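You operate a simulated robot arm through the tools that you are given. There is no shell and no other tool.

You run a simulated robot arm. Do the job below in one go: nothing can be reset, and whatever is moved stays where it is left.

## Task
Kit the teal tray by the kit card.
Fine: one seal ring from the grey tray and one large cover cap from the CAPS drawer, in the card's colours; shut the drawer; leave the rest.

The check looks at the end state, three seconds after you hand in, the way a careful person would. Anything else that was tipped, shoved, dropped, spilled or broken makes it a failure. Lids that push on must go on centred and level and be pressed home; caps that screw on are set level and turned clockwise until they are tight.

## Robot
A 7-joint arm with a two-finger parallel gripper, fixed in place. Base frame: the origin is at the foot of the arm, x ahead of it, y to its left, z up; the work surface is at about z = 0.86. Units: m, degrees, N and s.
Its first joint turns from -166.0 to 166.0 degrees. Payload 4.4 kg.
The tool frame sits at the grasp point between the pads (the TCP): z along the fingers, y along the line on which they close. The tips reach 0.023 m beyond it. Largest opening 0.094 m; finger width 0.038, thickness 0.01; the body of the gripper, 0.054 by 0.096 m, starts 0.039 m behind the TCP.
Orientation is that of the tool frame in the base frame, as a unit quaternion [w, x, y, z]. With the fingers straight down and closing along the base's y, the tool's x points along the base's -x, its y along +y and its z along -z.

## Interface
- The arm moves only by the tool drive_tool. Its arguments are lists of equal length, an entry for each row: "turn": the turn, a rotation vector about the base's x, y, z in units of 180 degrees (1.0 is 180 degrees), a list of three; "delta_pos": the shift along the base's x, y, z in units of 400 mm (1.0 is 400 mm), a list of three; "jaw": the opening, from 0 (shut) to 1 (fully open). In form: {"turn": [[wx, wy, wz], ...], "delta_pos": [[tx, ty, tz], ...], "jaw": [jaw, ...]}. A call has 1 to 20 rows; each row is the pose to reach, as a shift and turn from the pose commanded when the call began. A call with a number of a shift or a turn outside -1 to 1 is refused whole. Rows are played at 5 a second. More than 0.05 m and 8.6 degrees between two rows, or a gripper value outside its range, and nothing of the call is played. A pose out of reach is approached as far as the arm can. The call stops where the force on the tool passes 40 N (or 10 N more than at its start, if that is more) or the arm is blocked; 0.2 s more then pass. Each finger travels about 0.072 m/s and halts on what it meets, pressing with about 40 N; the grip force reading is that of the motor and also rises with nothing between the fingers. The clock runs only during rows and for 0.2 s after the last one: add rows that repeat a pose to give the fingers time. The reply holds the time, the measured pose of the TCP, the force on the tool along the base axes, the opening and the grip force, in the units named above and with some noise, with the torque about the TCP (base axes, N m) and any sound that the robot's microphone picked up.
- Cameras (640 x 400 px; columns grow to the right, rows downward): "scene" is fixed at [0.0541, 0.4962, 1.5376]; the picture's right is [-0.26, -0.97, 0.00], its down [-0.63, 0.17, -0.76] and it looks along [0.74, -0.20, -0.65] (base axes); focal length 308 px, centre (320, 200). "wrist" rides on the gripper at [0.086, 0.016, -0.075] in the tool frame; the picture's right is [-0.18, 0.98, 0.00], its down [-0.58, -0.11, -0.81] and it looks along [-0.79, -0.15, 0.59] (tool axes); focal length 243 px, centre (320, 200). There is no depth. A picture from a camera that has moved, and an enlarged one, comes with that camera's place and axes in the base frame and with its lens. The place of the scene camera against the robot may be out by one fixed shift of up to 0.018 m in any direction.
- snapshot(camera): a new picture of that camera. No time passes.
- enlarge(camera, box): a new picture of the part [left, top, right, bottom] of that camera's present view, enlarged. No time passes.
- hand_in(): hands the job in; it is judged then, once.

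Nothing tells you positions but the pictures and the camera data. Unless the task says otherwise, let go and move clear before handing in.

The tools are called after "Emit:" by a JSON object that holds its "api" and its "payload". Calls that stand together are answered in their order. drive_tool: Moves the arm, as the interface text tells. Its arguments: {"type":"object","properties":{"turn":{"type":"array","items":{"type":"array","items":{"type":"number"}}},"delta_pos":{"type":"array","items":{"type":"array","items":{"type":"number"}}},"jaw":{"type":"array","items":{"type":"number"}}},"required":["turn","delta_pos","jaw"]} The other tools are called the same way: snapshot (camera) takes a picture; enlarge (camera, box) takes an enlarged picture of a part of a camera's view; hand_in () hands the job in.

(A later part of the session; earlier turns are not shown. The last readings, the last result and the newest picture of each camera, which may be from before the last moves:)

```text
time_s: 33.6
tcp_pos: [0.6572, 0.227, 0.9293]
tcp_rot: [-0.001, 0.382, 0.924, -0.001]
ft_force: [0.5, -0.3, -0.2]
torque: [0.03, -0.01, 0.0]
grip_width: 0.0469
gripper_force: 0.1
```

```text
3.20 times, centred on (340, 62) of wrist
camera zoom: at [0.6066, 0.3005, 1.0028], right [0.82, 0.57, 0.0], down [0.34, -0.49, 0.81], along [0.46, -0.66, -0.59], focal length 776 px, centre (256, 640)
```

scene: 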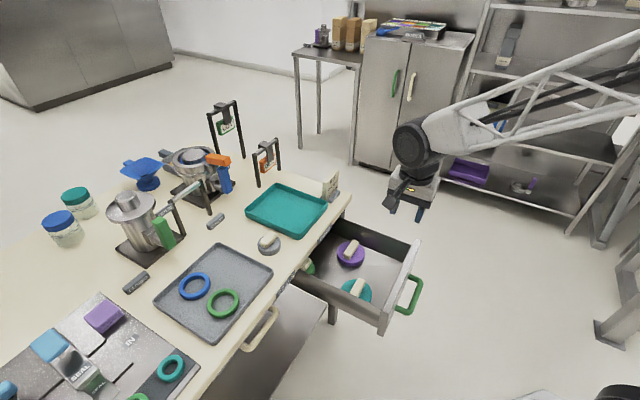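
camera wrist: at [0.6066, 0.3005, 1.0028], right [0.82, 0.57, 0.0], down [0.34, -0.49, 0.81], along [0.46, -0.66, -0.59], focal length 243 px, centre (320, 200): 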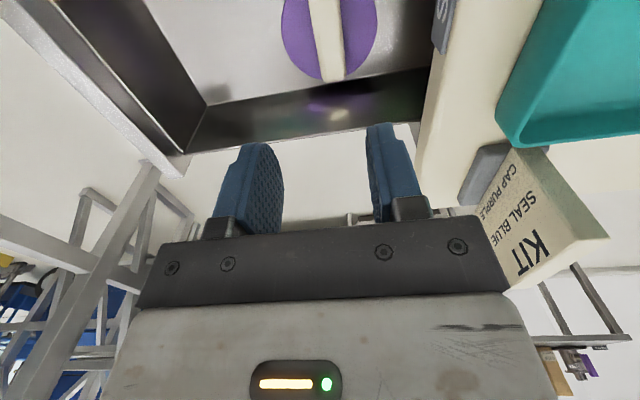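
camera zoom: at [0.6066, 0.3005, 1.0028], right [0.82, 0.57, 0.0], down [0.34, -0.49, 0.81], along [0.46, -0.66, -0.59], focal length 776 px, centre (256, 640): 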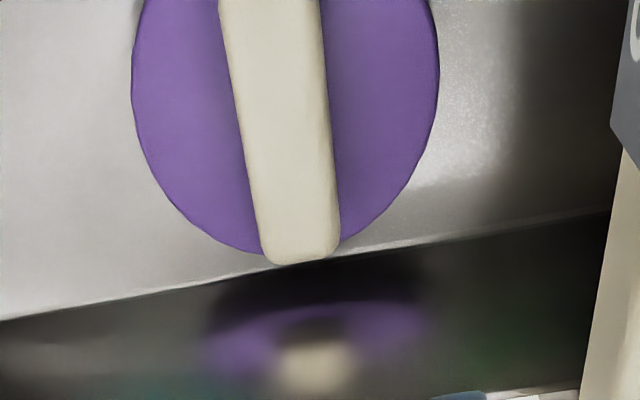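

The block is about 25 mm wide, its axis at n≈0.6325, on a cap about 9 cm across. I centre over it and drop to z = 0.86 for a second height estimate.

Emit:
{"api": "drive_tool", "payload": {"turn": [[0, 0, 0], [0, 0, 0], [0, 0, 0], [0, 0, 0]], "delta_pos": [[0.006, 0.006, -0.06], [0.013, 0.013, -0.12], [0.013, 0.013, -0.175], [0.013, 0.013, -0.175]], "jaw": [0.6, 0.6, 0.6, 0.6]}}

Emit:
{"api": "snapshot", "payload": {"camera": "wrist"}}

Emit:
{"api": "enlarge", "payload": {"camera": "wrist", "box": [220, 20, 420, 145]}}

Emit:
{"api": "enlarge", "payload": {"camera": "scene", "box": [280, 180, 440, 300]}}

```text
time_s: 34.6
tcp_pos: [0.66, 0.2335, 0.8595]
tcp_rot: [-0.001, 0.382, 0.924, -0.001]
ft_force: [-0.5, -1.3, -0.2]
torque: [0.01, 0.0, 0.03]
grip_width: 0.0564
gripper_force: 0.0
```

```text
taken
camera wrist: at [0.6102, 0.3058, 0.9333], right [0.82, 0.57, 0.0], down [0.34, -0.49, 0.81], along [0.46, -0.66, -0.59], focal length 243 px, centre (320, 200)
```

wrist: 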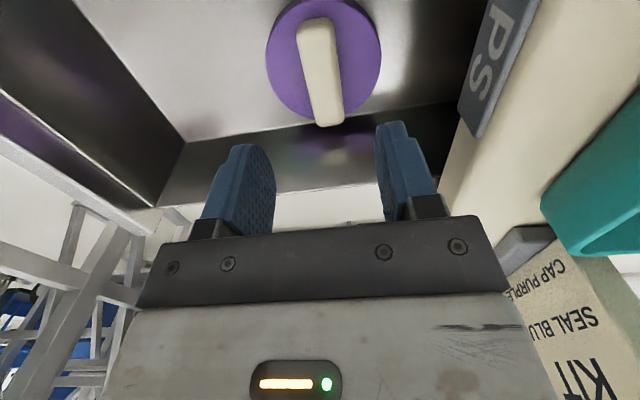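

```text
3.20 times, centred on (320, 82) of wrist
camera zoom: at [0.6102, 0.3058, 0.9333], right [0.82, 0.57, 0.0], down [0.34, -0.49, 0.81], along [0.46, -0.66, -0.59], focal length 776 px, centre (320, 576)
```

zoom: 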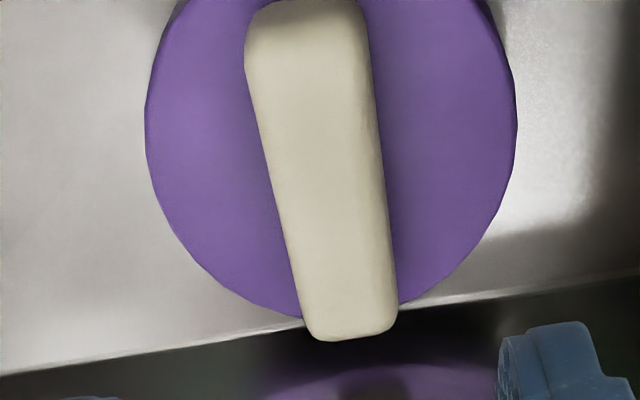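

```text
3.33 times, centred on (360, 240) of scene
camera zoom: at [0.0541, 0.4962, 1.5376], right [-0.26, -0.97, 0.0], down [-0.63, 0.17, -0.76], along [0.74, -0.2, -0.65], focal length 1027 px, centre (187, 67)
```

zoom: 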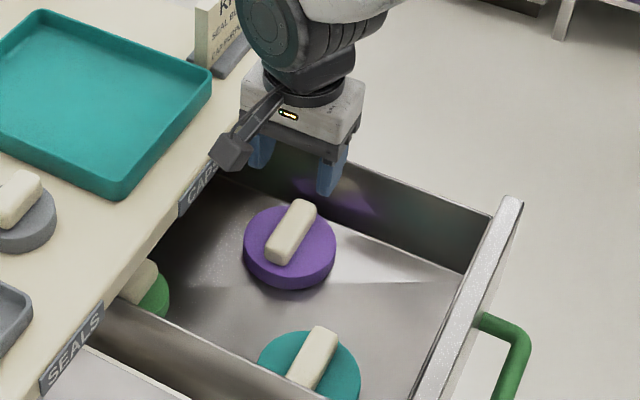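

Triangulation gives the block centre at about n=0.633, e=0.308, top z≈0.756, with the table edge 7 cm off. I descend around the block with the jaws 56 mm open.

Emit:
{"api": "drive_tool", "payload": {"turn": [[0, 0, 0], [0, 0, 0], [0, 0, 0], [0, 0, 0], [0, 0, 0], [0, 0, 0], [0, 0, 0]], "delta_pos": [[0.012, -0.009, -0.03], [0.012, -0.009, -0.07], [0.012, -0.009, -0.115], [0.012, -0.009, -0.16], [0.012, -0.009, -0.205], [0.012, -0.009, -0.24], [0.012, -0.009, -0.24]], "jaw": [0.6, 0.6, 0.6, 0.6, 0.6, 0.6, 0.6]}}

Emit:
{"api": "snapshot", "payload": {"camera": "wrist"}}

Emit:
{"api": "enlarge", "payload": {"camera": "scene", "box": [280, 180, 440, 300]}}

```text
time_s: 36.2
tcp_pos: [0.6644, 0.2306, 0.7641]
tcp_rot: [0.0, 0.382, 0.924, -0.001]
ft_force: [-0.1, -0.5, 0.8]
torque: [0.0, -0.03, -0.01]
grip_width: 0.0561
gripper_force: 0.1
```

```text
taken
camera wrist: at [0.6143, 0.3033, 0.8376], right [0.82, 0.57, 0.0], down [0.34, -0.49, 0.81], along [0.46, -0.66, -0.59], focal length 243 px, centre (320, 200)
```

wrist: 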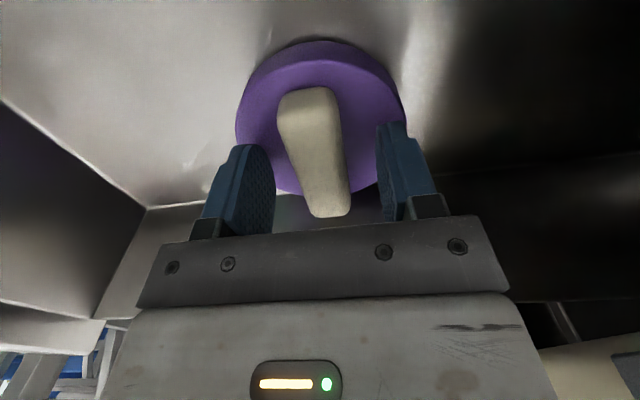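

```text
3.33 times, centred on (360, 240) of scene
camera zoom: at [0.0541, 0.4962, 1.5376], right [-0.26, -0.97, 0.0], down [-0.63, 0.17, -0.76], along [0.74, -0.2, -0.65], focal length 1027 px, centre (187, 67)
```

zoom: 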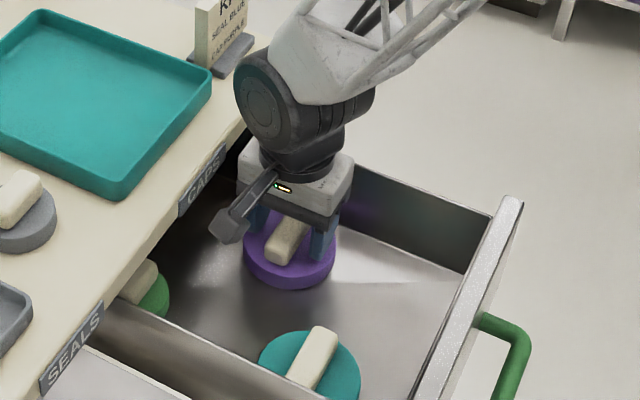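

Emit:
{"api": "enlarge", "payload": {"camera": "wrist", "box": [200, 30, 440, 240]}}

Emit:
{"api": "enlarge", "payload": {"camera": "scene", "box": [325, 220, 385, 265]}}

```text
1.90 times, centred on (320, 135) of wrist
camera zoom: at [0.6143, 0.3033, 0.8376], right [0.82, 0.57, 0.0], down [0.34, -0.49, 0.81], along [0.46, -0.66, -0.59], focal length 462 px, centre (320, 324)
```

zoom: 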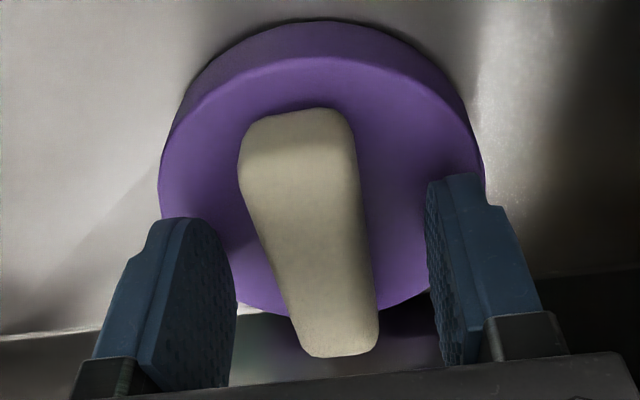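

```text
8.89 times, centred on (355, 242) of scene
camera zoom: at [0.0541, 0.4962, 1.5376], right [-0.26, -0.97, 0.0], down [-0.63, 0.17, -0.76], along [0.74, -0.2, -0.65], focal length 2739 px, centre (9, -178)
```

zoom: 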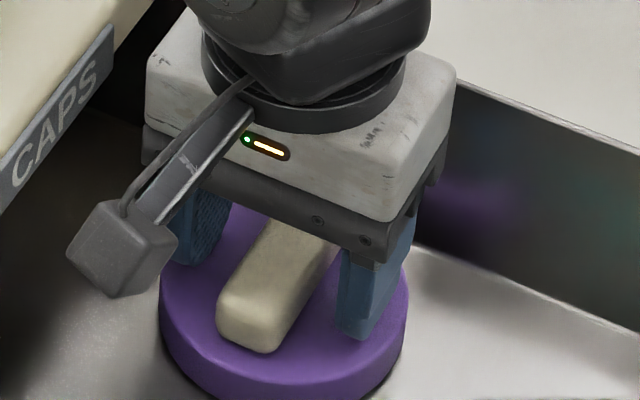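

The fingers straddle the block, tips just above the cap's top face. I lower 1.5 mm and close.

Emit:
{"api": "drive_tool", "payload": {"turn": [[0, 0, 0], [0, 0, 0], [0, 0, 0], [0, 0, 0], [0, 0, 0], [0, 0, 0]], "delta_pos": [[0, 0, -0.004], [0, 0, -0.004], [0, 0, -0.004], [0, 0, -0.004], [0, 0, -0.004], [0, 0, -0.004]], "jaw": [0.6, 0.4, 0.2, 0.05, 0, 0]}}

Emit:
{"api": "snapshot", "payload": {"camera": "wrist"}}

```text
time_s: 37.6
tcp_pos: [0.6651, 0.2311, 0.7609]
tcp_rot: [0.0, 0.382, 0.924, 0.0]
ft_force: [1.3, 0.5, 0.3]
torque: [0.06, 0.02, 0.01]
grip_width: 0.0252
gripper_force: 39.8
```

```text
taken
camera wrist: at [0.6147, 0.3037, 0.8356], right [0.82, 0.57, 0.0], down [0.34, -0.49, 0.81], along [0.46, -0.66, -0.59], focal length 243 px, centre (320, 200)
```

wrist: 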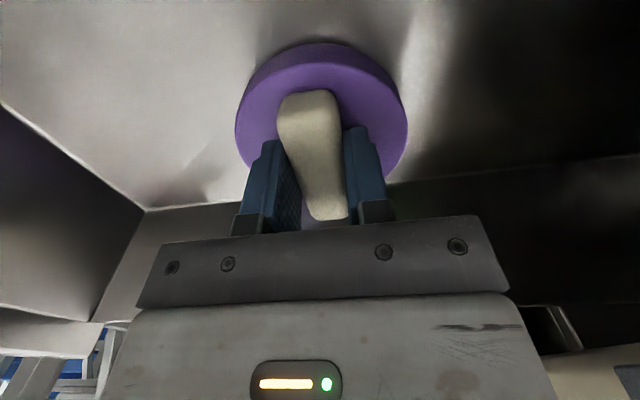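

Gripped at 25 mm with solid force. I lift straight up out of the drawer.

Emit:
{"api": "drive_tool", "payload": {"turn": [[0, 0, 0], [0, 0, 0], [0, 0, 0], [0, 0, 0], [0, 0, 0], [0, 0, 0], [0, 0, 0], [0, 0, 0], [0, 0, 0], [0, 0, 0]], "delta_pos": [[0, 0, 0.02], [0, 0, 0.06], [0, 0, 0.12], [0, 0, 0.19], [0, 0, 0.26], [0, 0, 0.34], [0, 0, 0.42], [0, 0, 0.5], [0, 0, 0.56], [0, 0, 0.56]], "jaw": [0, 0, 0, 0, 0, 0, 0, 0, 0, 0]}}

Emit:
{"api": "snapshot", "payload": {"camera": "wrist"}}

Emit:
{"api": "snapshot", "payload": {"camera": "scene"}}

```text
time_s: 39.8
tcp_pos: [0.6673, 0.2284, 0.9862]
tcp_rot: [0.0, 0.382, 0.924, -0.001]
ft_force: [0.4, -0.4, -0.2]
torque: [0.01, 0.02, 0.01]
grip_width: 0.0
gripper_force: 40.1
```

```text
taken
camera wrist: at [0.6161, 0.302, 1.0596], right [0.82, 0.57, 0.0], down [0.34, -0.49, 0.81], along [0.46, -0.67, -0.59], focal length 243 px, centre (320, 200)
```

wrist: 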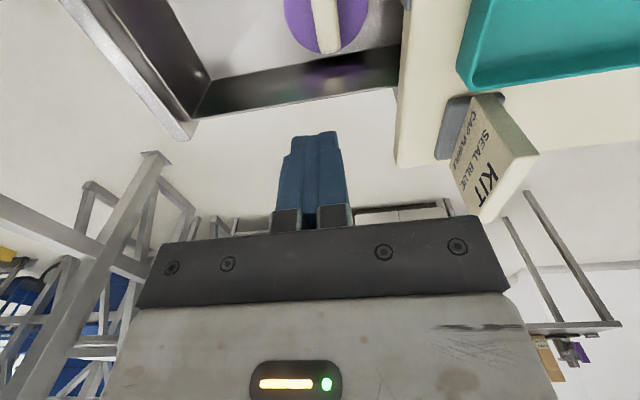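

```text
taken
```

scene: 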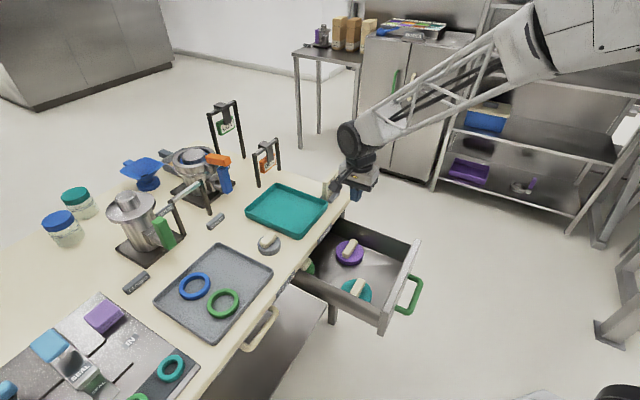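

The cap slipped out of the grip and is still in the drawer, apparently where it was. I look closely to see its state before retrying deeper.

Emit:
{"api": "enlarge", "payload": {"camera": "scene", "box": [310, 220, 400, 310]}}

Emit:
{"api": "enlarge", "payload": {"camera": "wrist", "box": [240, 0, 440, 125]}}

```text
4.44 times, centred on (355, 265) of scene
camera zoom: at [0.0541, 0.4962, 1.5376], right [-0.26, -0.97, 0.0], down [-0.63, 0.17, -0.76], along [0.74, -0.2, -0.65], focal length 1369 px, centre (164, -89)
```

zoom: 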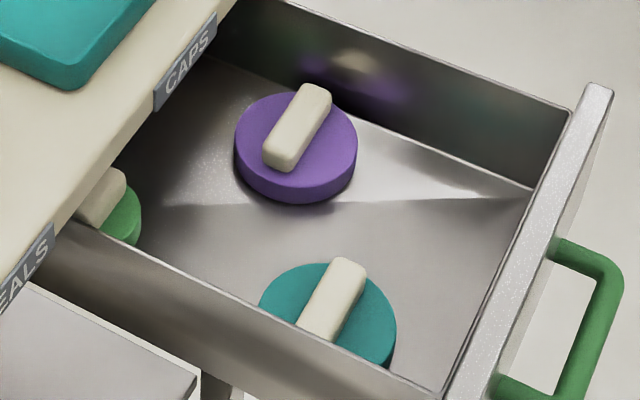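

```text
3.20 times, centred on (340, 62) of wrist
camera zoom: at [0.6161, 0.302, 1.0596], right [0.82, 0.57, 0.0], down [0.34, -0.49, 0.81], along [0.46, -0.67, -0.59], focal length 776 px, centre (256, 640)
```

zoom: 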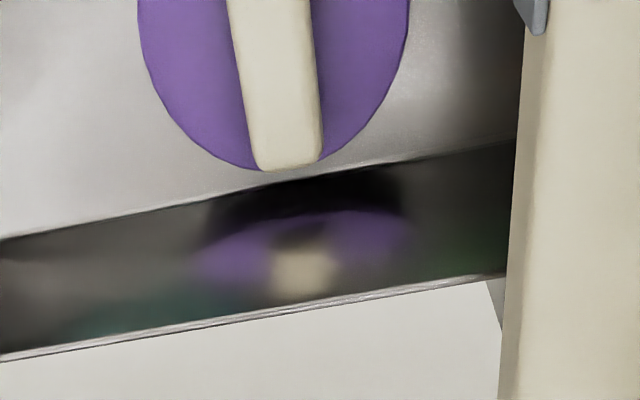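

The cap is still flat and unmoved. I go back down with the jaws open, then feel for the cap's top in small steps so I can grip as deep as possible.

Emit:
{"api": "drive_tool", "payload": {"turn": [[0, 0, 0], [0, 0, 0], [0, 0, 0], [0, 0, 0], [0, 0, 0], [0, 0, 0], [0, 0, 0], [0, 0, 0], [0, 0, 0], [0, 0, 0]], "delta_pos": [[0, 0, 0], [0, 0, -0.05], [0, 0, -0.13], [0, 0, -0.21], [0, 0, -0.29], [0, 0, -0.37], [0, 0, -0.45], [0, 0, -0.52], [0, 0, -0.56], [0, 0, -0.56]], "jaw": [0.3, 0.6, 0.6, 0.6, 0.6, 0.6, 0.6, 0.6, 0.6, 0.6]}}

Emit:
{"api": "drive_tool", "payload": {"turn": [[0, 0, 0], [0, 0, 0], [0, 0, 0], [0, 0, 0]], "delta_pos": [[0, 0, -0.002], [0, 0, -0.004], [0, 0, -0.006], [0, 0, -0.008]], "jaw": [0.6, 0.6, 0.6, 0.6]}}

Emit:
{"api": "enlarge", "payload": {"camera": "wrist", "box": [200, 30, 440, 240]}}

Emit:
{"api": "enlarge", "payload": {"camera": "scene", "box": [325, 220, 385, 265]}}

```text
time_s: 42.0
tcp_pos: [0.6656, 0.2319, 0.7629]
tcp_rot: [0.001, 0.382, 0.924, -0.001]
ft_force: [-0.7, -0.5, 0.0]
torque: [-0.01, -0.02, 0.02]
grip_width: 0.0566
gripper_force: 0.2
```

```text
time_s: 43.0
tcp_pos: [0.6649, 0.2309, 0.7592]
tcp_rot: [0.0, 0.382, 0.924, 0.0]
ft_force: [1.9, -3.5, 12.9]
torque: [-0.07, -0.12, 0.1]
grip_width: 0.0563
gripper_force: 0.0
```

```text
1.90 times, centred on (320, 135) of wrist
camera zoom: at [0.6149, 0.3036, 0.8329], right [0.82, 0.57, 0.0], down [0.33, -0.49, 0.81], along [0.46, -0.66, -0.59], focal length 462 px, centre (320, 324)
```

zoom: 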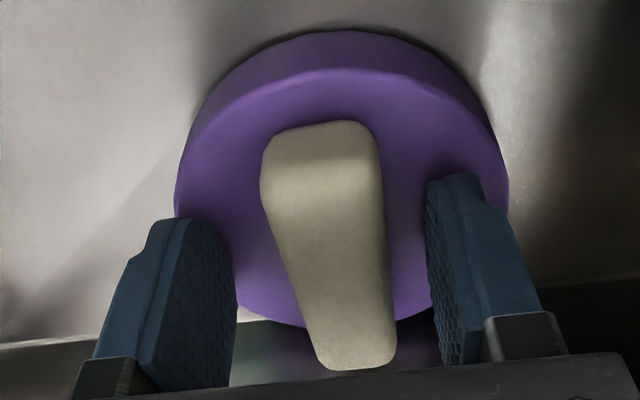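

```text
8.89 times, centred on (355, 242) of scene
camera zoom: at [0.0541, 0.4962, 1.5376], right [-0.26, -0.97, 0.0], down [-0.63, 0.17, -0.76], along [0.74, -0.2, -0.65], focal length 2739 px, centre (9, -178)
```

zoom: 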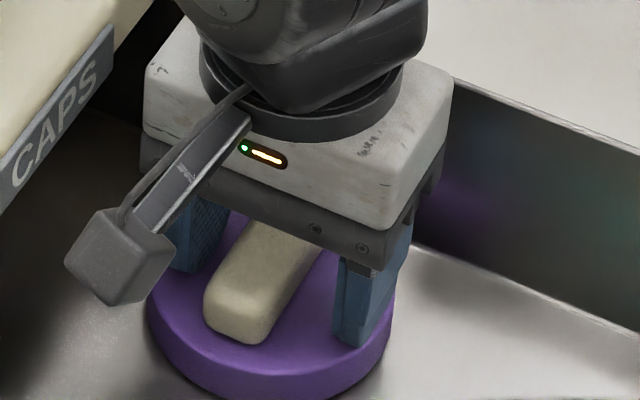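

Light contact (13 N) shows the cap's top face at tip z≈0.736, so depth was fine; the block had shifted a few mm and is turned about 2° to my jaws. I back off 1 mm, centre and align on it, and close again.

Emit:
{"api": "drive_tool", "payload": {"turn": [[0, 0, 0], [0, 0, -0.0128], [0, 0, -0.0128], [0, 0, -0.0128], [0, 0, -0.0128], [0, 0, -0.0128], [0, 0, -0.0128], [0, 0, -0.0128]], "delta_pos": [[0, 0, 0.0025], [0.014, -0.0035, 0.0025], [0.014, -0.0035, 0.0025], [0.014, -0.0035, 0.0025], [0.014, -0.0035, 0.0025], [0.014, -0.0035, 0.0025], [0.014, -0.0035, 0.0025], [0.014, -0.0035, 0.0025]], "jaw": [0.6, 0.6, 0.4, 0.2, 0, 0, 0, 0]}}

Emit:
{"api": "enlarge", "payload": {"camera": "wrist", "box": [200, 30, 440, 240]}}

Emit:
{"api": "enlarge", "payload": {"camera": "scene", "box": [325, 220, 385, 265]}}

```text
time_s: 44.8
tcp_pos: [0.6699, 0.2304, 0.7591]
tcp_rot: [0.0, 0.4, 0.916, -0.001]
ft_force: [1.6, -2.7, 4.8]
torque: [-0.01, -0.07, -0.04]
grip_width: 0.0255
gripper_force: 39.6
```

```text
1.90 times, centred on (320, 135) of wrist
camera zoom: at [0.6232, 0.3043, 0.833], right [0.85, 0.53, 0.0], down [0.32, -0.5, 0.81], along [0.43, -0.68, -0.59], focal length 462 px, centre (320, 324)
```

zoom: 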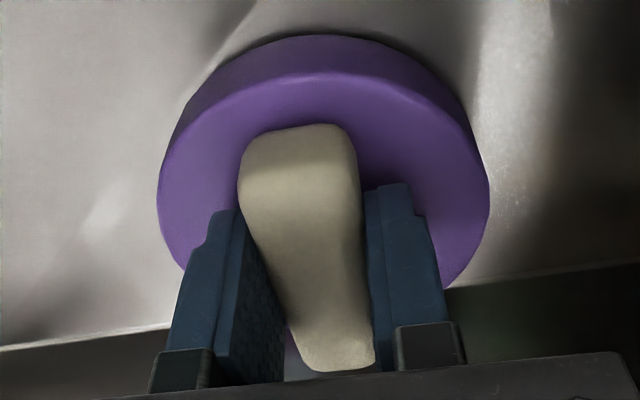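

```text
8.89 times, centred on (355, 242) of scene
camera zoom: at [0.0541, 0.4962, 1.5376], right [-0.26, -0.97, 0.0], down [-0.63, 0.17, -0.76], along [0.74, -0.2, -0.65], focal length 2739 px, centre (9, -178)
```

zoom: 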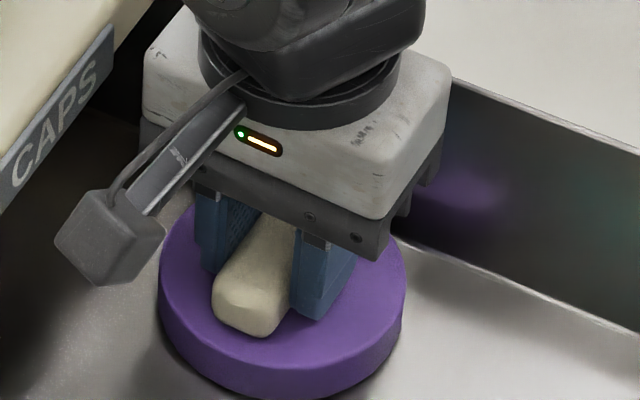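

Gripped again at 25.5 mm, deep and centred. This time I lift slowly, 2 cm only, and check that it holds.

Emit:
{"api": "drive_tool", "payload": {"turn": [[0, 0, 0], [0, 0, 0], [0, 0, 0], [0, 0, 0], [0, 0, 0], [0, 0, 0], [0, 0, 0]], "delta_pos": [[0, 0, 0.003], [0, 0, 0.008], [0, 0, 0.015], [0, 0, 0.024], [0, 0, 0.036], [0, 0, 0.05], [0, 0, 0.05]], "jaw": [0, 0, 0, 0, 0, 0, 0]}}

Emit:
{"api": "enlarge", "payload": {"camera": "wrist", "box": [200, 30, 440, 240]}}

Emit:
{"api": "enlarge", "payload": {"camera": "scene", "box": [325, 220, 385, 265]}}

```text
time_s: 46.4
tcp_pos: [0.6698, 0.2296, 0.7794]
tcp_rot: [0.0, 0.401, 0.916, 0.0]
ft_force: [-0.5, -0.1, -1.2]
torque: [0.03, 0.0, 0.0]
grip_width: 0.0253
gripper_force: 39.9
```

```text
1.90 times, centred on (320, 135) of wrist
camera zoom: at [0.623, 0.3045, 0.8532], right [0.85, 0.53, 0.0], down [0.32, -0.5, 0.81], along [0.43, -0.68, -0.59], focal length 462 px, centre (320, 324)
```

zoom: 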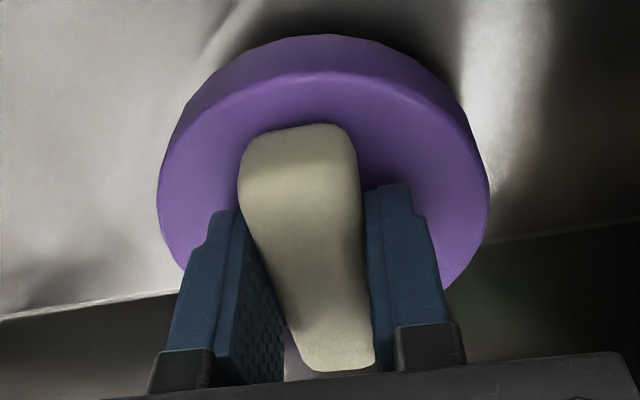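

```text
8.89 times, centred on (355, 242) of scene
camera zoom: at [0.0541, 0.4962, 1.5376], right [-0.26, -0.97, 0.0], down [-0.63, 0.17, -0.76], along [0.74, -0.2, -0.65], focal length 2739 px, centre (9, -178)
```

zoom: 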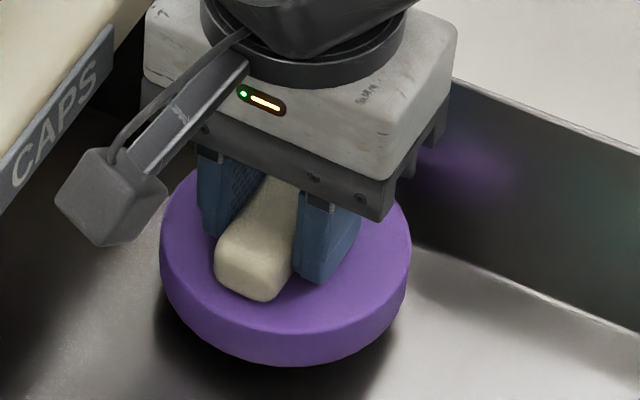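

It's lifted and held level this time. I continue up gently to z≈0.99.

Emit:
{"api": "drive_tool", "payload": {"turn": [[0, 0, 0], [0, 0, 0], [0, 0, 0], [0, 0, 0], [0, 0, 0], [0, 0, 0], [0, 0, 0], [0, 0, 0], [0, 0, 0], [0, 0, 0], [0, 0, 0], [0, 0, 0], [0, 0, 0], [0, 0, 0], [0, 0, 0], [0, 0, 0]], "delta_pos": [[0, 0, 0.012], [0, 0, 0.03], [0, 0, 0.052], [0, 0, 0.08], [0, 0, 0.115], [0, 0, 0.15], [0, 0, 0.185], [0, 0, 0.22], [0, 0, 0.26], [0, 0, 0.3], [0, 0, 0.34], [0, 0, 0.38], [0, 0, 0.42], [0, 0, 0.46], [0, 0, 0.49], [0, 0, 0.51]], "jaw": [0, 0, 0, 0, 0, 0, 0, 0, 0, 0, 0, 0, 0, 0, 0, 0]}}

Emit:
{"api": "snapshot", "payload": {"camera": "wrist"}}

Emit:
{"api": "snapshot", "payload": {"camera": "scene"}}

```text
time_s: 49.8
tcp_pos: [0.6695, 0.2292, 0.9842]
tcp_rot: [0.0, 0.401, 0.916, -0.002]
ft_force: [0.1, -0.3, -1.3]
torque: [-0.03, 0.0, 0.03]
grip_width: 0.0255
gripper_force: 40.0
```

```text
taken
camera wrist: at [0.6235, 0.304, 1.0579], right [0.85, 0.53, 0.0], down [0.32, -0.5, 0.81], along [0.43, -0.68, -0.59], focal length 243 px, centre (320, 200)
```

wrist: 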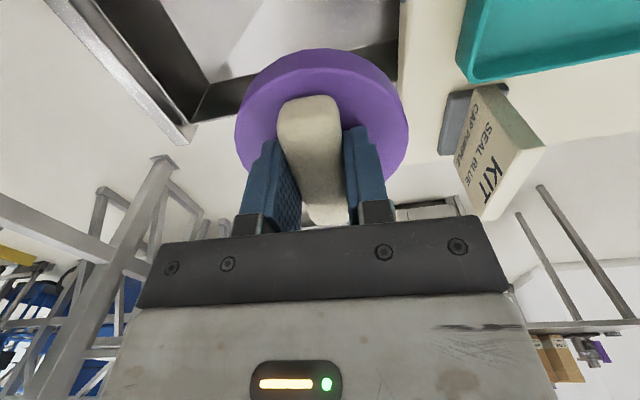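

```text
taken
```

scene: 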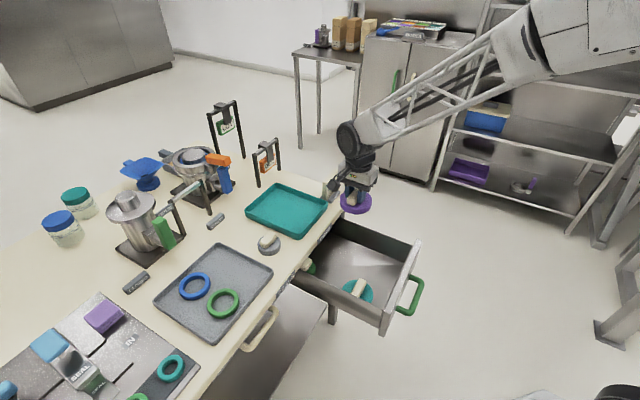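

The cap is held securely. I move over toward the teal tray, staying high, and look for its exact position.

Emit:
{"api": "drive_tool", "payload": {"turn": [[0, 0, 0], [0, 0, 0.004], [0, 0, 0.008], [0, 0, 0.0128], [0, 0, 0.0128], [0, 0, 0.0128], [0, 0, 0.0128]], "delta_pos": [[-0.015, 0.04, 0.03], [-0.035, 0.1, 0.06], [-0.06, 0.16, 0.09], [-0.085, 0.23, 0.09], [-0.11, 0.3, 0.09], [-0.136, 0.364, 0.09], [-0.136, 0.364, 0.09]], "jaw": [0, 0, 0, 0, 0, 0, 0]}}

Emit:
{"api": "snapshot", "payload": {"camera": "wrist"}}

Emit:
{"api": "enlarge", "payload": {"camera": "wrist", "box": [360, 40, 640, 240]}}

```text
time_s: 51.4
tcp_pos: [0.6167, 0.3752, 1.0198]
tcp_rot: [-0.001, 0.382, 0.924, -0.001]
ft_force: [0.0, -0.6, -1.3]
torque: [0.01, -0.03, 0.02]
grip_width: 0.0253
gripper_force: 40.1
```

```text
taken
camera wrist: at [0.566, 0.4482, 1.0942], right [0.82, 0.57, 0.0], down [0.34, -0.49, 0.81], along [0.46, -0.67, -0.59], focal length 243 px, centre (320, 200)
```

wrist: 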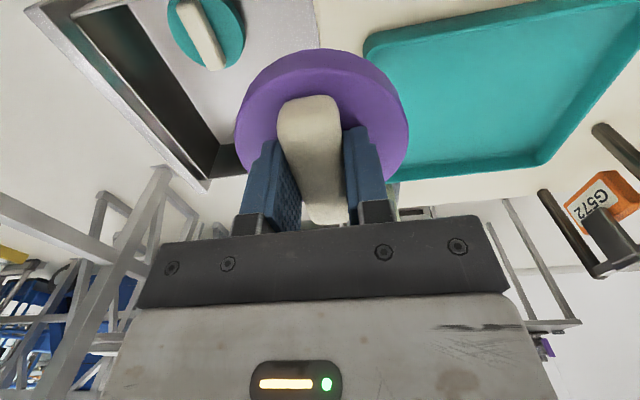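

```text
2.00 times, centred on (500, 140) of wrist
camera zoom: at [0.566, 0.4482, 1.0942], right [0.82, 0.57, 0.0], down [0.34, -0.49, 0.81], along [0.46, -0.67, -0.59], focal length 485 px, centre (-40, 320)
```

zoom: 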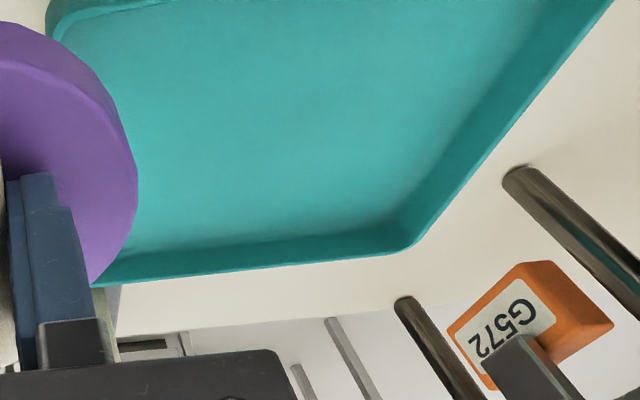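

From this view the tray's inner floor spans about n 0.747–0.945, e 0.185–0.342. I'll put the cap in the near, low-e corner region at n=0.801, e=0.239 (x 0.735, y 0.397), leaving room diagonally opposite for the ring.

Emit:
{"api": "drive_tool", "payload": {"turn": [[0, 0, 0], [0, 0, 0], [0, 0, 0], [0, 0, 0], [0, 0, 0], [0, 0, 0], [0, 0, 0], [0, 0, 0], [0, 0, 0], [0, 0, 0], [0, 0, 0]], "delta_pos": [[0.03, 0.006, 0], [0.08, 0.016, 0], [0.14, 0.027, 0], [0.2, 0.038, 0], [0.26, 0.049, 0], [0.297, 0.0555, 0], [0.297, 0.0555, -0.04], [0.297, 0.0555, -0.09], [0.297, 0.0555, -0.14], [0.297, 0.0555, -0.18], [0.297, 0.0555, -0.18]], "jaw": [0, 0, 0, 0, 0, 0, 0, 0, 0, 0, 0]}}

Emit:
{"api": "snapshot", "payload": {"camera": "wrist"}}

Emit:
{"api": "enlarge", "payload": {"camera": "scene", "box": [220, 150, 380, 260]}}

```text
time_s: 53.8
tcp_pos: [0.7335, 0.3981, 0.9477]
tcp_rot: [0.0, 0.382, 0.924, -0.002]
ft_force: [-0.1, -0.3, -1.5]
torque: [-0.03, 0.01, 0.03]
grip_width: 0.0253
gripper_force: 40.3
```

```text
taken
camera wrist: at [0.6834, 0.4702, 1.0208], right [0.82, 0.57, 0.0], down [0.34, -0.49, 0.81], along [0.46, -0.66, -0.59], focal length 243 px, centre (320, 200)
```

wrist: 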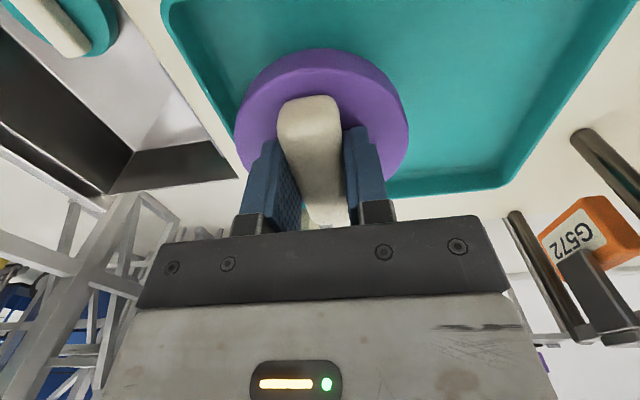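

```text
3.64 times, centred on (300, 205) of scene
camera zoom: at [0.0541, 0.4962, 1.5376], right [-0.26, -0.97, 0.0], down [-0.63, 0.17, -0.76], along [0.74, -0.2, -0.65], focal length 1120 px, centre (393, 182)
```

zoom: 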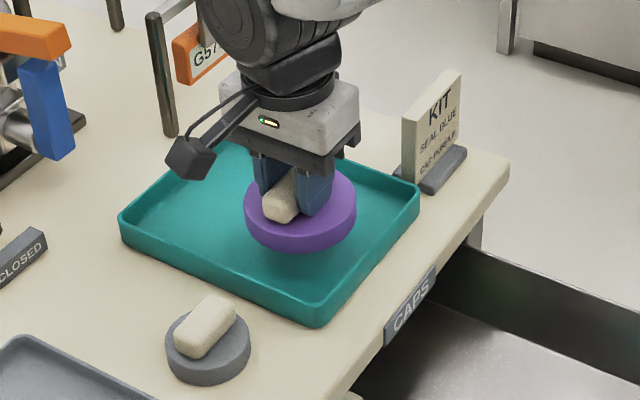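

Emit:
{"api": "enlarge", "payload": {"camera": "wrist", "box": [130, 0, 450, 210]}}

Emit:
{"api": "enlarge", "payload": {"camera": "wrist", "box": [340, 0, 640, 210]}}

```text
1.90 times, centred on (290, 105) of wrist
camera zoom: at [0.6834, 0.4702, 1.0208], right [0.82, 0.57, 0.0], down [0.34, -0.49, 0.81], along [0.46, -0.66, -0.59], focal length 462 px, centre (377, 381)
```

zoom: 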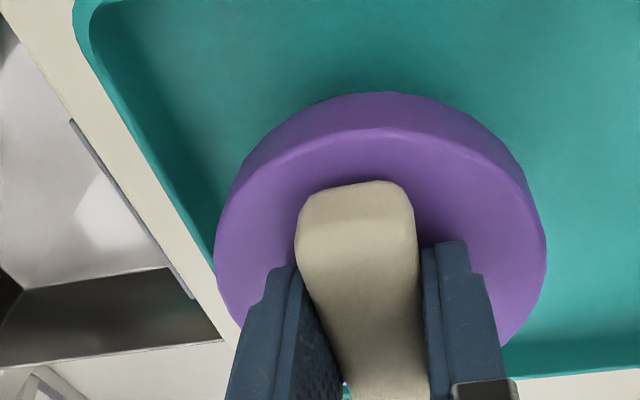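

```text
1.90 times, centred on (490, 105) of wrist
camera zoom: at [0.6834, 0.4702, 1.0208], right [0.82, 0.57, 0.0], down [0.34, -0.49, 0.81], along [0.46, -0.66, -0.59], focal length 462 px, centre (-4, 381)
```

zoom: 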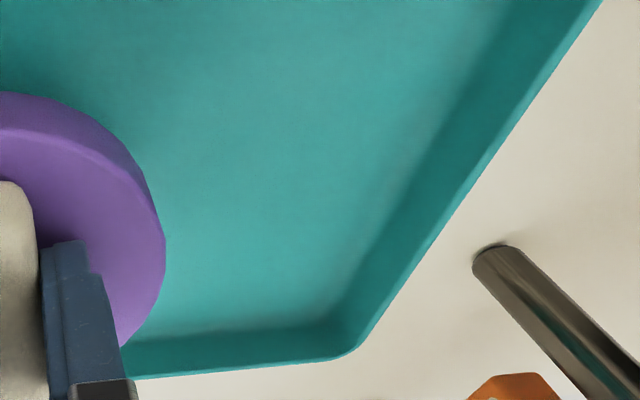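

Clearances to the tray walls are good. I nudge it a few mm further toward the near corner and lower gently.

Emit:
{"api": "drive_tool", "payload": {"turn": [[0, 0, 0], [0, 0, 0], [0, 0, 0], [0, 0, 0], [0, 0, 0]], "delta_pos": [[-0.014, 0.0035, -0.01], [-0.014, 0.0035, -0.03], [-0.014, 0.0035, -0.05], [-0.014, 0.0035, -0.062], [-0.014, 0.0035, -0.062]], "jaw": [0, 0, 0, 0, 0]}}

Emit:
{"api": "enlarge", "payload": {"camera": "scene", "box": [220, 150, 380, 260]}}

```text
time_s: 55.0
tcp_pos: [0.7299, 0.3977, 0.9228]
tcp_rot: [0.001, 0.382, 0.924, -0.002]
ft_force: [0.3, 0.2, -0.7]
torque: [0.0, 0.0, 0.02]
grip_width: 0.0256
gripper_force: 39.7
```

```text
3.64 times, centred on (300, 205) of scene
camera zoom: at [0.0541, 0.4962, 1.5376], right [-0.26, -0.97, 0.0], down [-0.63, 0.17, -0.76], along [0.74, -0.2, -0.65], focal length 1120 px, centre (393, 182)
```

zoom: 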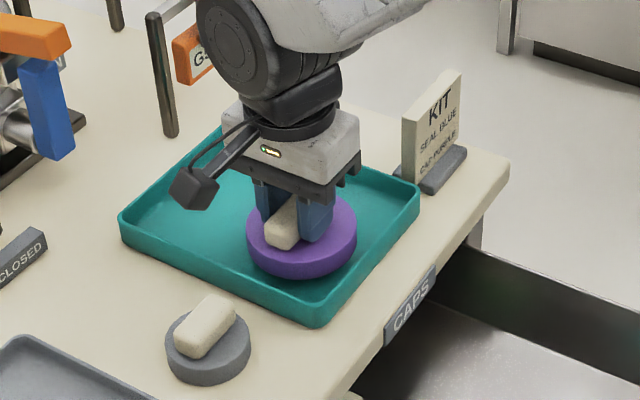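

Emit:
{"api": "drive_tool", "payload": {"turn": [[0, 0, 0], [0, 0, 0], [0, 0, 0], [0, 0, 0], [0, 0, 0]], "delta_pos": [[0, 0, -0.004], [0, 0, -0.008], [0, 0, -0.012], [0, 0, -0.016], [0, 0, -0.02]], "jaw": [0, 0, 0, 0, 0]}}

Emit:
{"api": "enlarge", "payload": {"camera": "scene", "box": [220, 150, 380, 260]}}

```text
time_s: 56.2
tcp_pos: [0.7308, 0.3994, 0.9154]
tcp_rot: [-0.001, 0.382, 0.924, 0.0]
ft_force: [-0.6, 0.1, -1.2]
torque: [0.01, -0.01, -0.03]
grip_width: 0.0253
gripper_force: 39.9
```

```text
3.64 times, centred on (300, 205) of scene
camera zoom: at [0.0541, 0.4962, 1.5376], right [-0.26, -0.97, 0.0], down [-0.63, 0.17, -0.76], along [0.74, -0.2, -0.65], focal length 1120 px, centre (393, 182)
```

zoom: 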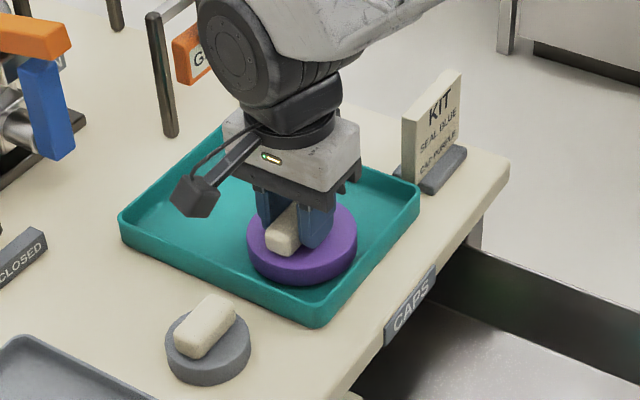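

Emit:
{"api": "drive_tool", "payload": {"turn": [[0, 0, 0], [0, 0, 0], [0, 0, 0], [0, 0, 0]], "delta_pos": [[0, 0, -0.002], [0, 0, -0.004], [0, 0, -0.006], [0, 0, -0.008]], "jaw": [0, 0, 0, 0]}}

```text
time_s: 57.2
tcp_pos: [0.7305, 0.4001, 0.9114]
tcp_rot: [0.0, 0.382, 0.924, -0.001]
ft_force: [0.1, 0.0, -1.1]
torque: [-0.02, 0.01, 0.03]
grip_width: 0.0254
gripper_force: 40.4
```

No contact yet at TCP z = 0.911; the cap is still a few mm above the tray floor. I keep stepping down in half-millimetre rows.

Emit:
{"api": "drive_tool", "payload": {"turn": [[0, 0, 0], [0, 0, 0], [0, 0, 0], [0, 0, 0]], "delta_pos": [[0, 0, -0.0015], [0, 0, -0.003], [0, 0, -0.0045], [0, 0, -0.006]], "jaw": [0, 0, 0, 0]}}

Emit:
{"api": "enlarge", "payload": {"camera": "scene", "box": [250, 170, 330, 250]}}

```text
time_s: 58.2
tcp_pos: [0.7303, 0.3988, 0.9115]
tcp_rot: [0.001, 0.382, 0.924, 0.001]
ft_force: [-13.0, 0.3, 37.5]
torque: [0.11, 0.51, 0.0]
grip_width: 0.0253
gripper_force: 40.1
```

```text
5.00 times, centred on (290, 210) of scene
camera zoom: at [0.0541, 0.4962, 1.5376], right [-0.26, -0.97, 0.0], down [-0.63, 0.17, -0.76], along [0.74, -0.2, -0.65], focal length 1540 px, centre (470, 150)
```

zoom: 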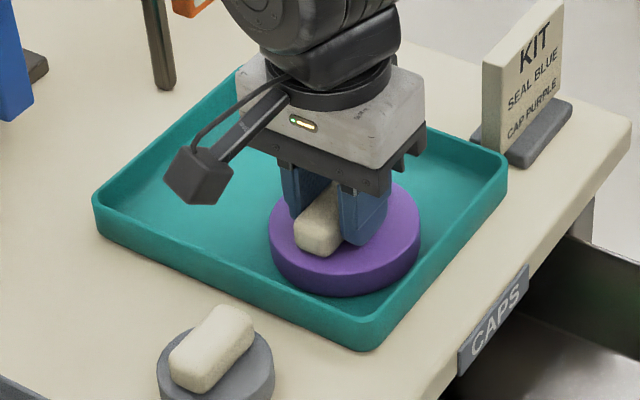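

Contact with the tray floor is made. I ease off half a millimetre, open the jaws and lift clear.

Emit:
{"api": "drive_tool", "payload": {"turn": [[0, 0, 0], [0, 0, 0], [0, 0, 0], [0, 0, 0], [0, 0, 0], [0, 0, 0]], "delta_pos": [[0, 0, 0.0015], [0, 0, 0.0015], [0, 0, 0.0015], [0, 0, 0.0015], [0, 0, 0.0015], [0, 0, 0.0015]], "jaw": [0, 0.3, 0.4, 0.5, 0.5, 0.5]}}

Emit:
{"api": "drive_tool", "payload": {"turn": [[0, 0, 0], [0, 0, 0], [0, 0, 0], [0, 0, 0], [0, 0, 0], [0, 0, 0], [0, 0, 0]], "delta_pos": [[0, 0, 0.02], [0, 0, 0.06], [0, 0, 0.12], [0, 0, 0.19], [0, 0, 0.26], [0, 0, 0.33], [0, 0, 0.33]], "jaw": [0.5, 0.5, 0.5, 0.5, 0.5, 0.5, 0.5]}}

Emit:
{"api": "snapshot", "payload": {"camera": "wrist"}}

Emit:
{"api": "snapshot", "payload": {"camera": "scene"}}

Emit:
{"api": "enlarge", "payload": {"camera": "scene", "box": [220, 150, 380, 260]}}

```text
time_s: 59.7
tcp_pos: [0.73, 0.398, 0.911]
tcp_rot: [0.0, 0.381, 0.924, 0.0]
ft_force: [0.8, -0.1, 6.6]
torque: [-0.06, 0.04, 0.02]
grip_width: 0.047
gripper_force: 0.0
stopped in row 6: the force on the tool passed its limit at 50 N (the readings are from after the stop); the commanded pose is now the measured one
```

```text
time_s: 61.3
tcp_pos: [0.7292, 0.3983, 1.0419]
tcp_rot: [0.0, 0.381, 0.924, 0.0]
ft_force: [0.4, 0.3, 0.0]
torque: [0.01, 0.01, -0.03]
grip_width: 0.0471
gripper_force: 0.0
```

```text
taken
camera wrist: at [0.6788, 0.4706, 1.1174], right [0.82, 0.57, 0.0], down [0.33, -0.49, 0.81], along [0.46, -0.66, -0.59], focal length 243 px, centre (320, 200)
```

wrist: 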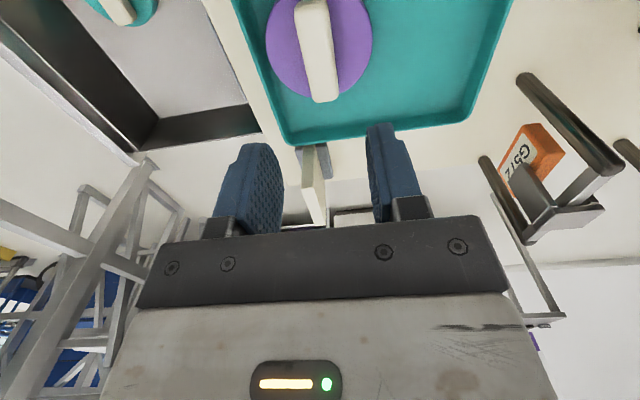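

```text
taken
```

scene: 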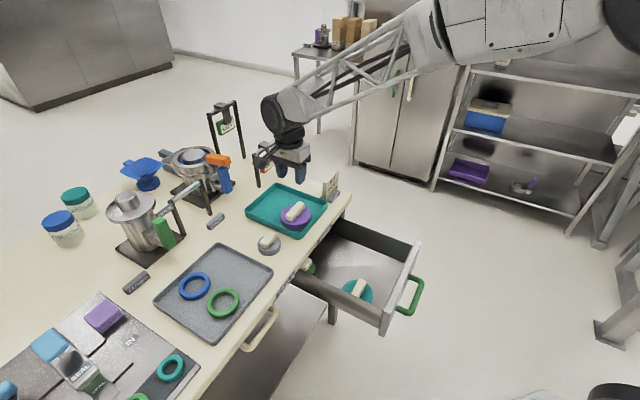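

```text
3.64 times, centred on (300, 205) of scene
camera zoom: at [0.0541, 0.4962, 1.5376], right [-0.26, -0.97, 0.0], down [-0.63, 0.17, -0.76], along [0.74, -0.2, -0.65], focal length 1120 px, centre (393, 182)
```

zoom: 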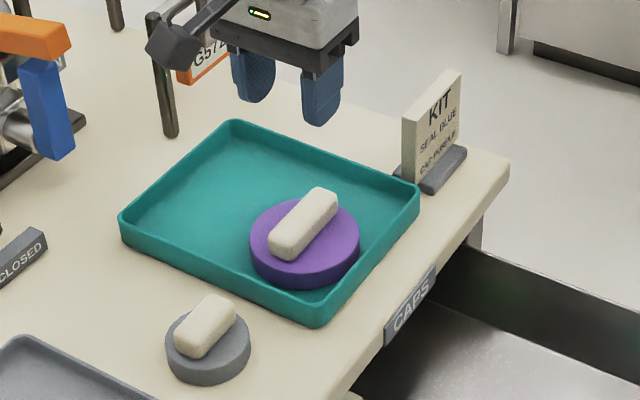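

The purple cap stands level in the teal tray. Next the blue ring: I move high over to the grey tray and look.

Emit:
{"api": "drive_tool", "payload": {"turn": [[0, 0, 0], [0, 0, 0], [0, 0, 0], [0, 0, 0], [0, 0, 0], [0, 0, 0], [0, 0, 0], [0, 0, 0], [0, 0, 0], [0, 0, 0], [0, 0, 0]], "delta_pos": [[-0.03, 0.05, 0.03], [-0.08, 0.13, 0.05], [-0.13, 0.21, 0.05], [-0.18, 0.3, 0.05], [-0.23, 0.38, 0.05], [-0.28, 0.47, 0.05], [-0.33, 0.55, 0.05], [-0.38, 0.63, 0.05], [-0.42, 0.7, 0.05], [-0.444, 0.737, 0.05], [-0.444, 0.737, 0.05]], "jaw": [0.5, 0.5, 0.5, 0.5, 0.5, 0.5, 0.5, 0.5, 0.5, 0.5, 0.5]}}

Emit:
{"api": "snapshot", "payload": {"camera": "wrist"}}

Emit:
{"api": "snapshot", "payload": {"camera": "scene"}}

```text
time_s: 63.7
tcp_pos: [0.552, 0.6933, 1.0625]
tcp_rot: [0.001, 0.382, 0.924, 0.0]
ft_force: [-0.1, -1.3, -0.4]
torque: [0.0, 0.0, 0.0]
grip_width: 0.0471
gripper_force: 0.1
```

```text
taken
camera wrist: at [0.5023, 0.7665, 1.1372], right [0.82, 0.57, 0.0], down [0.33, -0.49, 0.81], along [0.46, -0.66, -0.59], focal length 243 px, centre (320, 200)
```

wrist: 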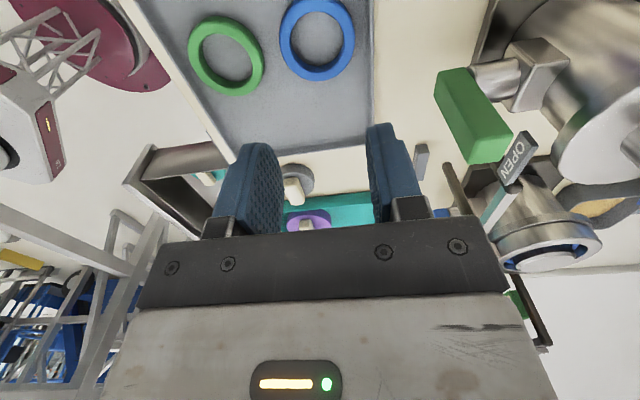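

```text
taken
```

scene: 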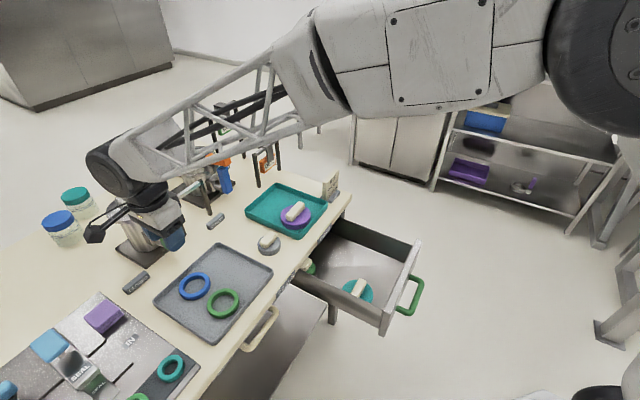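

Emit:
{"api": "enlarge", "payload": {"camera": "wrist", "box": [220, 0, 420, 125]}}

Emit:
{"api": "enlarge", "payload": {"camera": "scene", "box": [150, 240, 280, 340]}}

```text
3.20 times, centred on (320, 62) of wrist
camera zoom: at [0.5023, 0.7665, 1.1372], right [0.82, 0.57, 0.0], down [0.33, -0.49, 0.81], along [0.46, -0.66, -0.59], focal length 776 px, centre (320, 640)
```

zoom: 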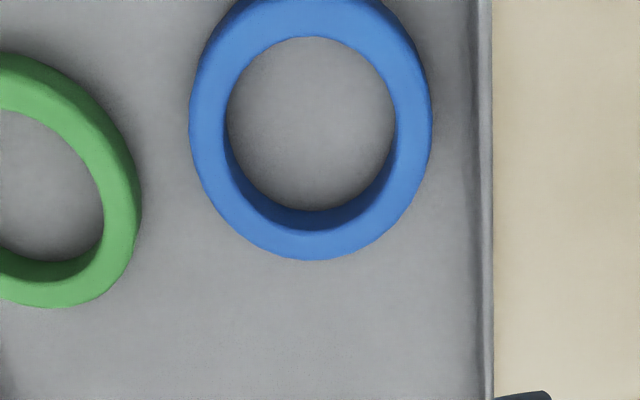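

```text
4.00 times, centred on (215, 290) of scene
camera zoom: at [0.0541, 0.4962, 1.5376], right [-0.26, -0.97, 0.0], down [-0.63, 0.17, -0.76], along [0.74, -0.2, -0.65], focal length 1232 px, centre (740, -160)
```

zoom: 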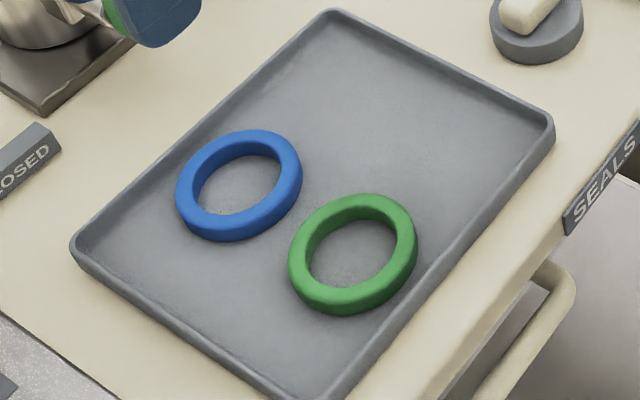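

The blue ring is about 73–75 mm across, centred near n=0.8755, e=−0.091 — small enough to grip across its outside, along e so that the green ring is not touched. I turn the tool +90°, open fully and move down partway above it.

Emit:
{"api": "drive_tool", "payload": {"turn": [[0, 0, 0.0455], [0, 0, 0.091], [0, 0, 0.1365], [0, 0, 0.182], [0, 0, 0.2275], [0, 0, 0.273], [0, 0, 0.3185], [0, 0, 0.364], [0, 0, 0.4095], [0, 0, 0.455], [0, 0, 0.5], [0, 0, 0.5], [0, 0, 0.5], [0, 0, 0.5]], "delta_pos": [[0, 0, 0], [0, 0, 0], [0, 0, 0], [0, 0, 0], [0, 0, 0], [0, 0, 0], [0, 0, 0], [0, 0, 0], [0, 0, 0], [0.003, -0.01, 0], [0.007, -0.025, 0], [0.007, -0.025, -0.06], [0.007, -0.025, -0.12], [0.007, -0.025, -0.12]], "jaw": [0.6, 0.7, 0.8, 0.9, 1, 1, 1, 1, 1, 1, 1, 1, 1, 1]}}

Emit:
{"api": "snapshot", "payload": {"camera": "wrist"}}

Emit:
{"api": "enlarge", "payload": {"camera": "wrist", "box": [220, 0, 420, 125]}}

Emit:
{"api": "snapshot", "payload": {"camera": "scene"}}

```text
time_s: 66.7
tcp_pos: [0.5552, 0.6819, 1.0141]
tcp_rot: [0.0, -0.383, 0.924, 0.0]
ft_force: [-0.2, 0.0, -0.6]
torque: [-0.01, 0.03, -0.04]
grip_width: 0.0939
gripper_force: 0.1
```

```text
taken
camera wrist: at [0.4822, 0.6323, 1.0883], right [-0.57, 0.82, 0.0], down [0.49, 0.33, 0.81], along [0.66, 0.46, -0.59], focal length 243 px, centre (320, 200)
```

wrist: 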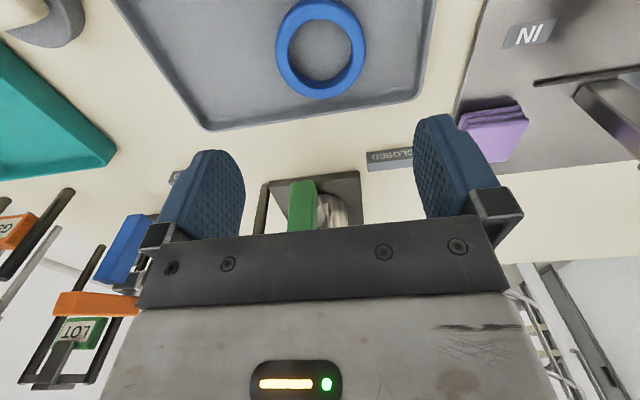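

```text
3.20 times, centred on (320, 62) of wrist
camera zoom: at [0.4822, 0.6323, 1.0883], right [-0.57, 0.82, 0.0], down [0.49, 0.33, 0.81], along [0.66, 0.46, -0.59], focal length 776 px, centre (320, 640)
```

zoom: 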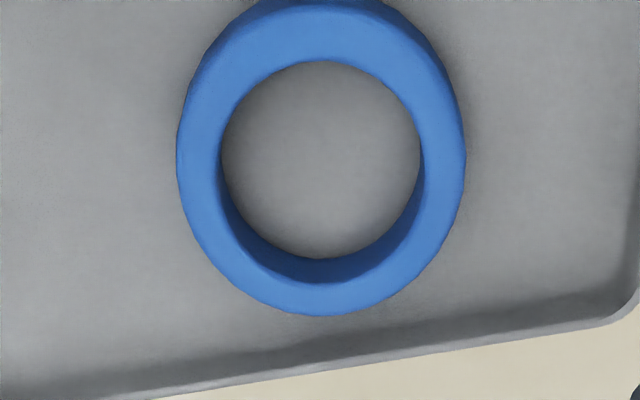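

```text
taken
```

scene: 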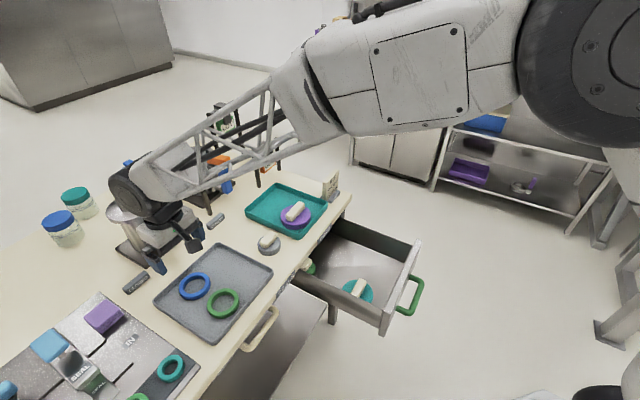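

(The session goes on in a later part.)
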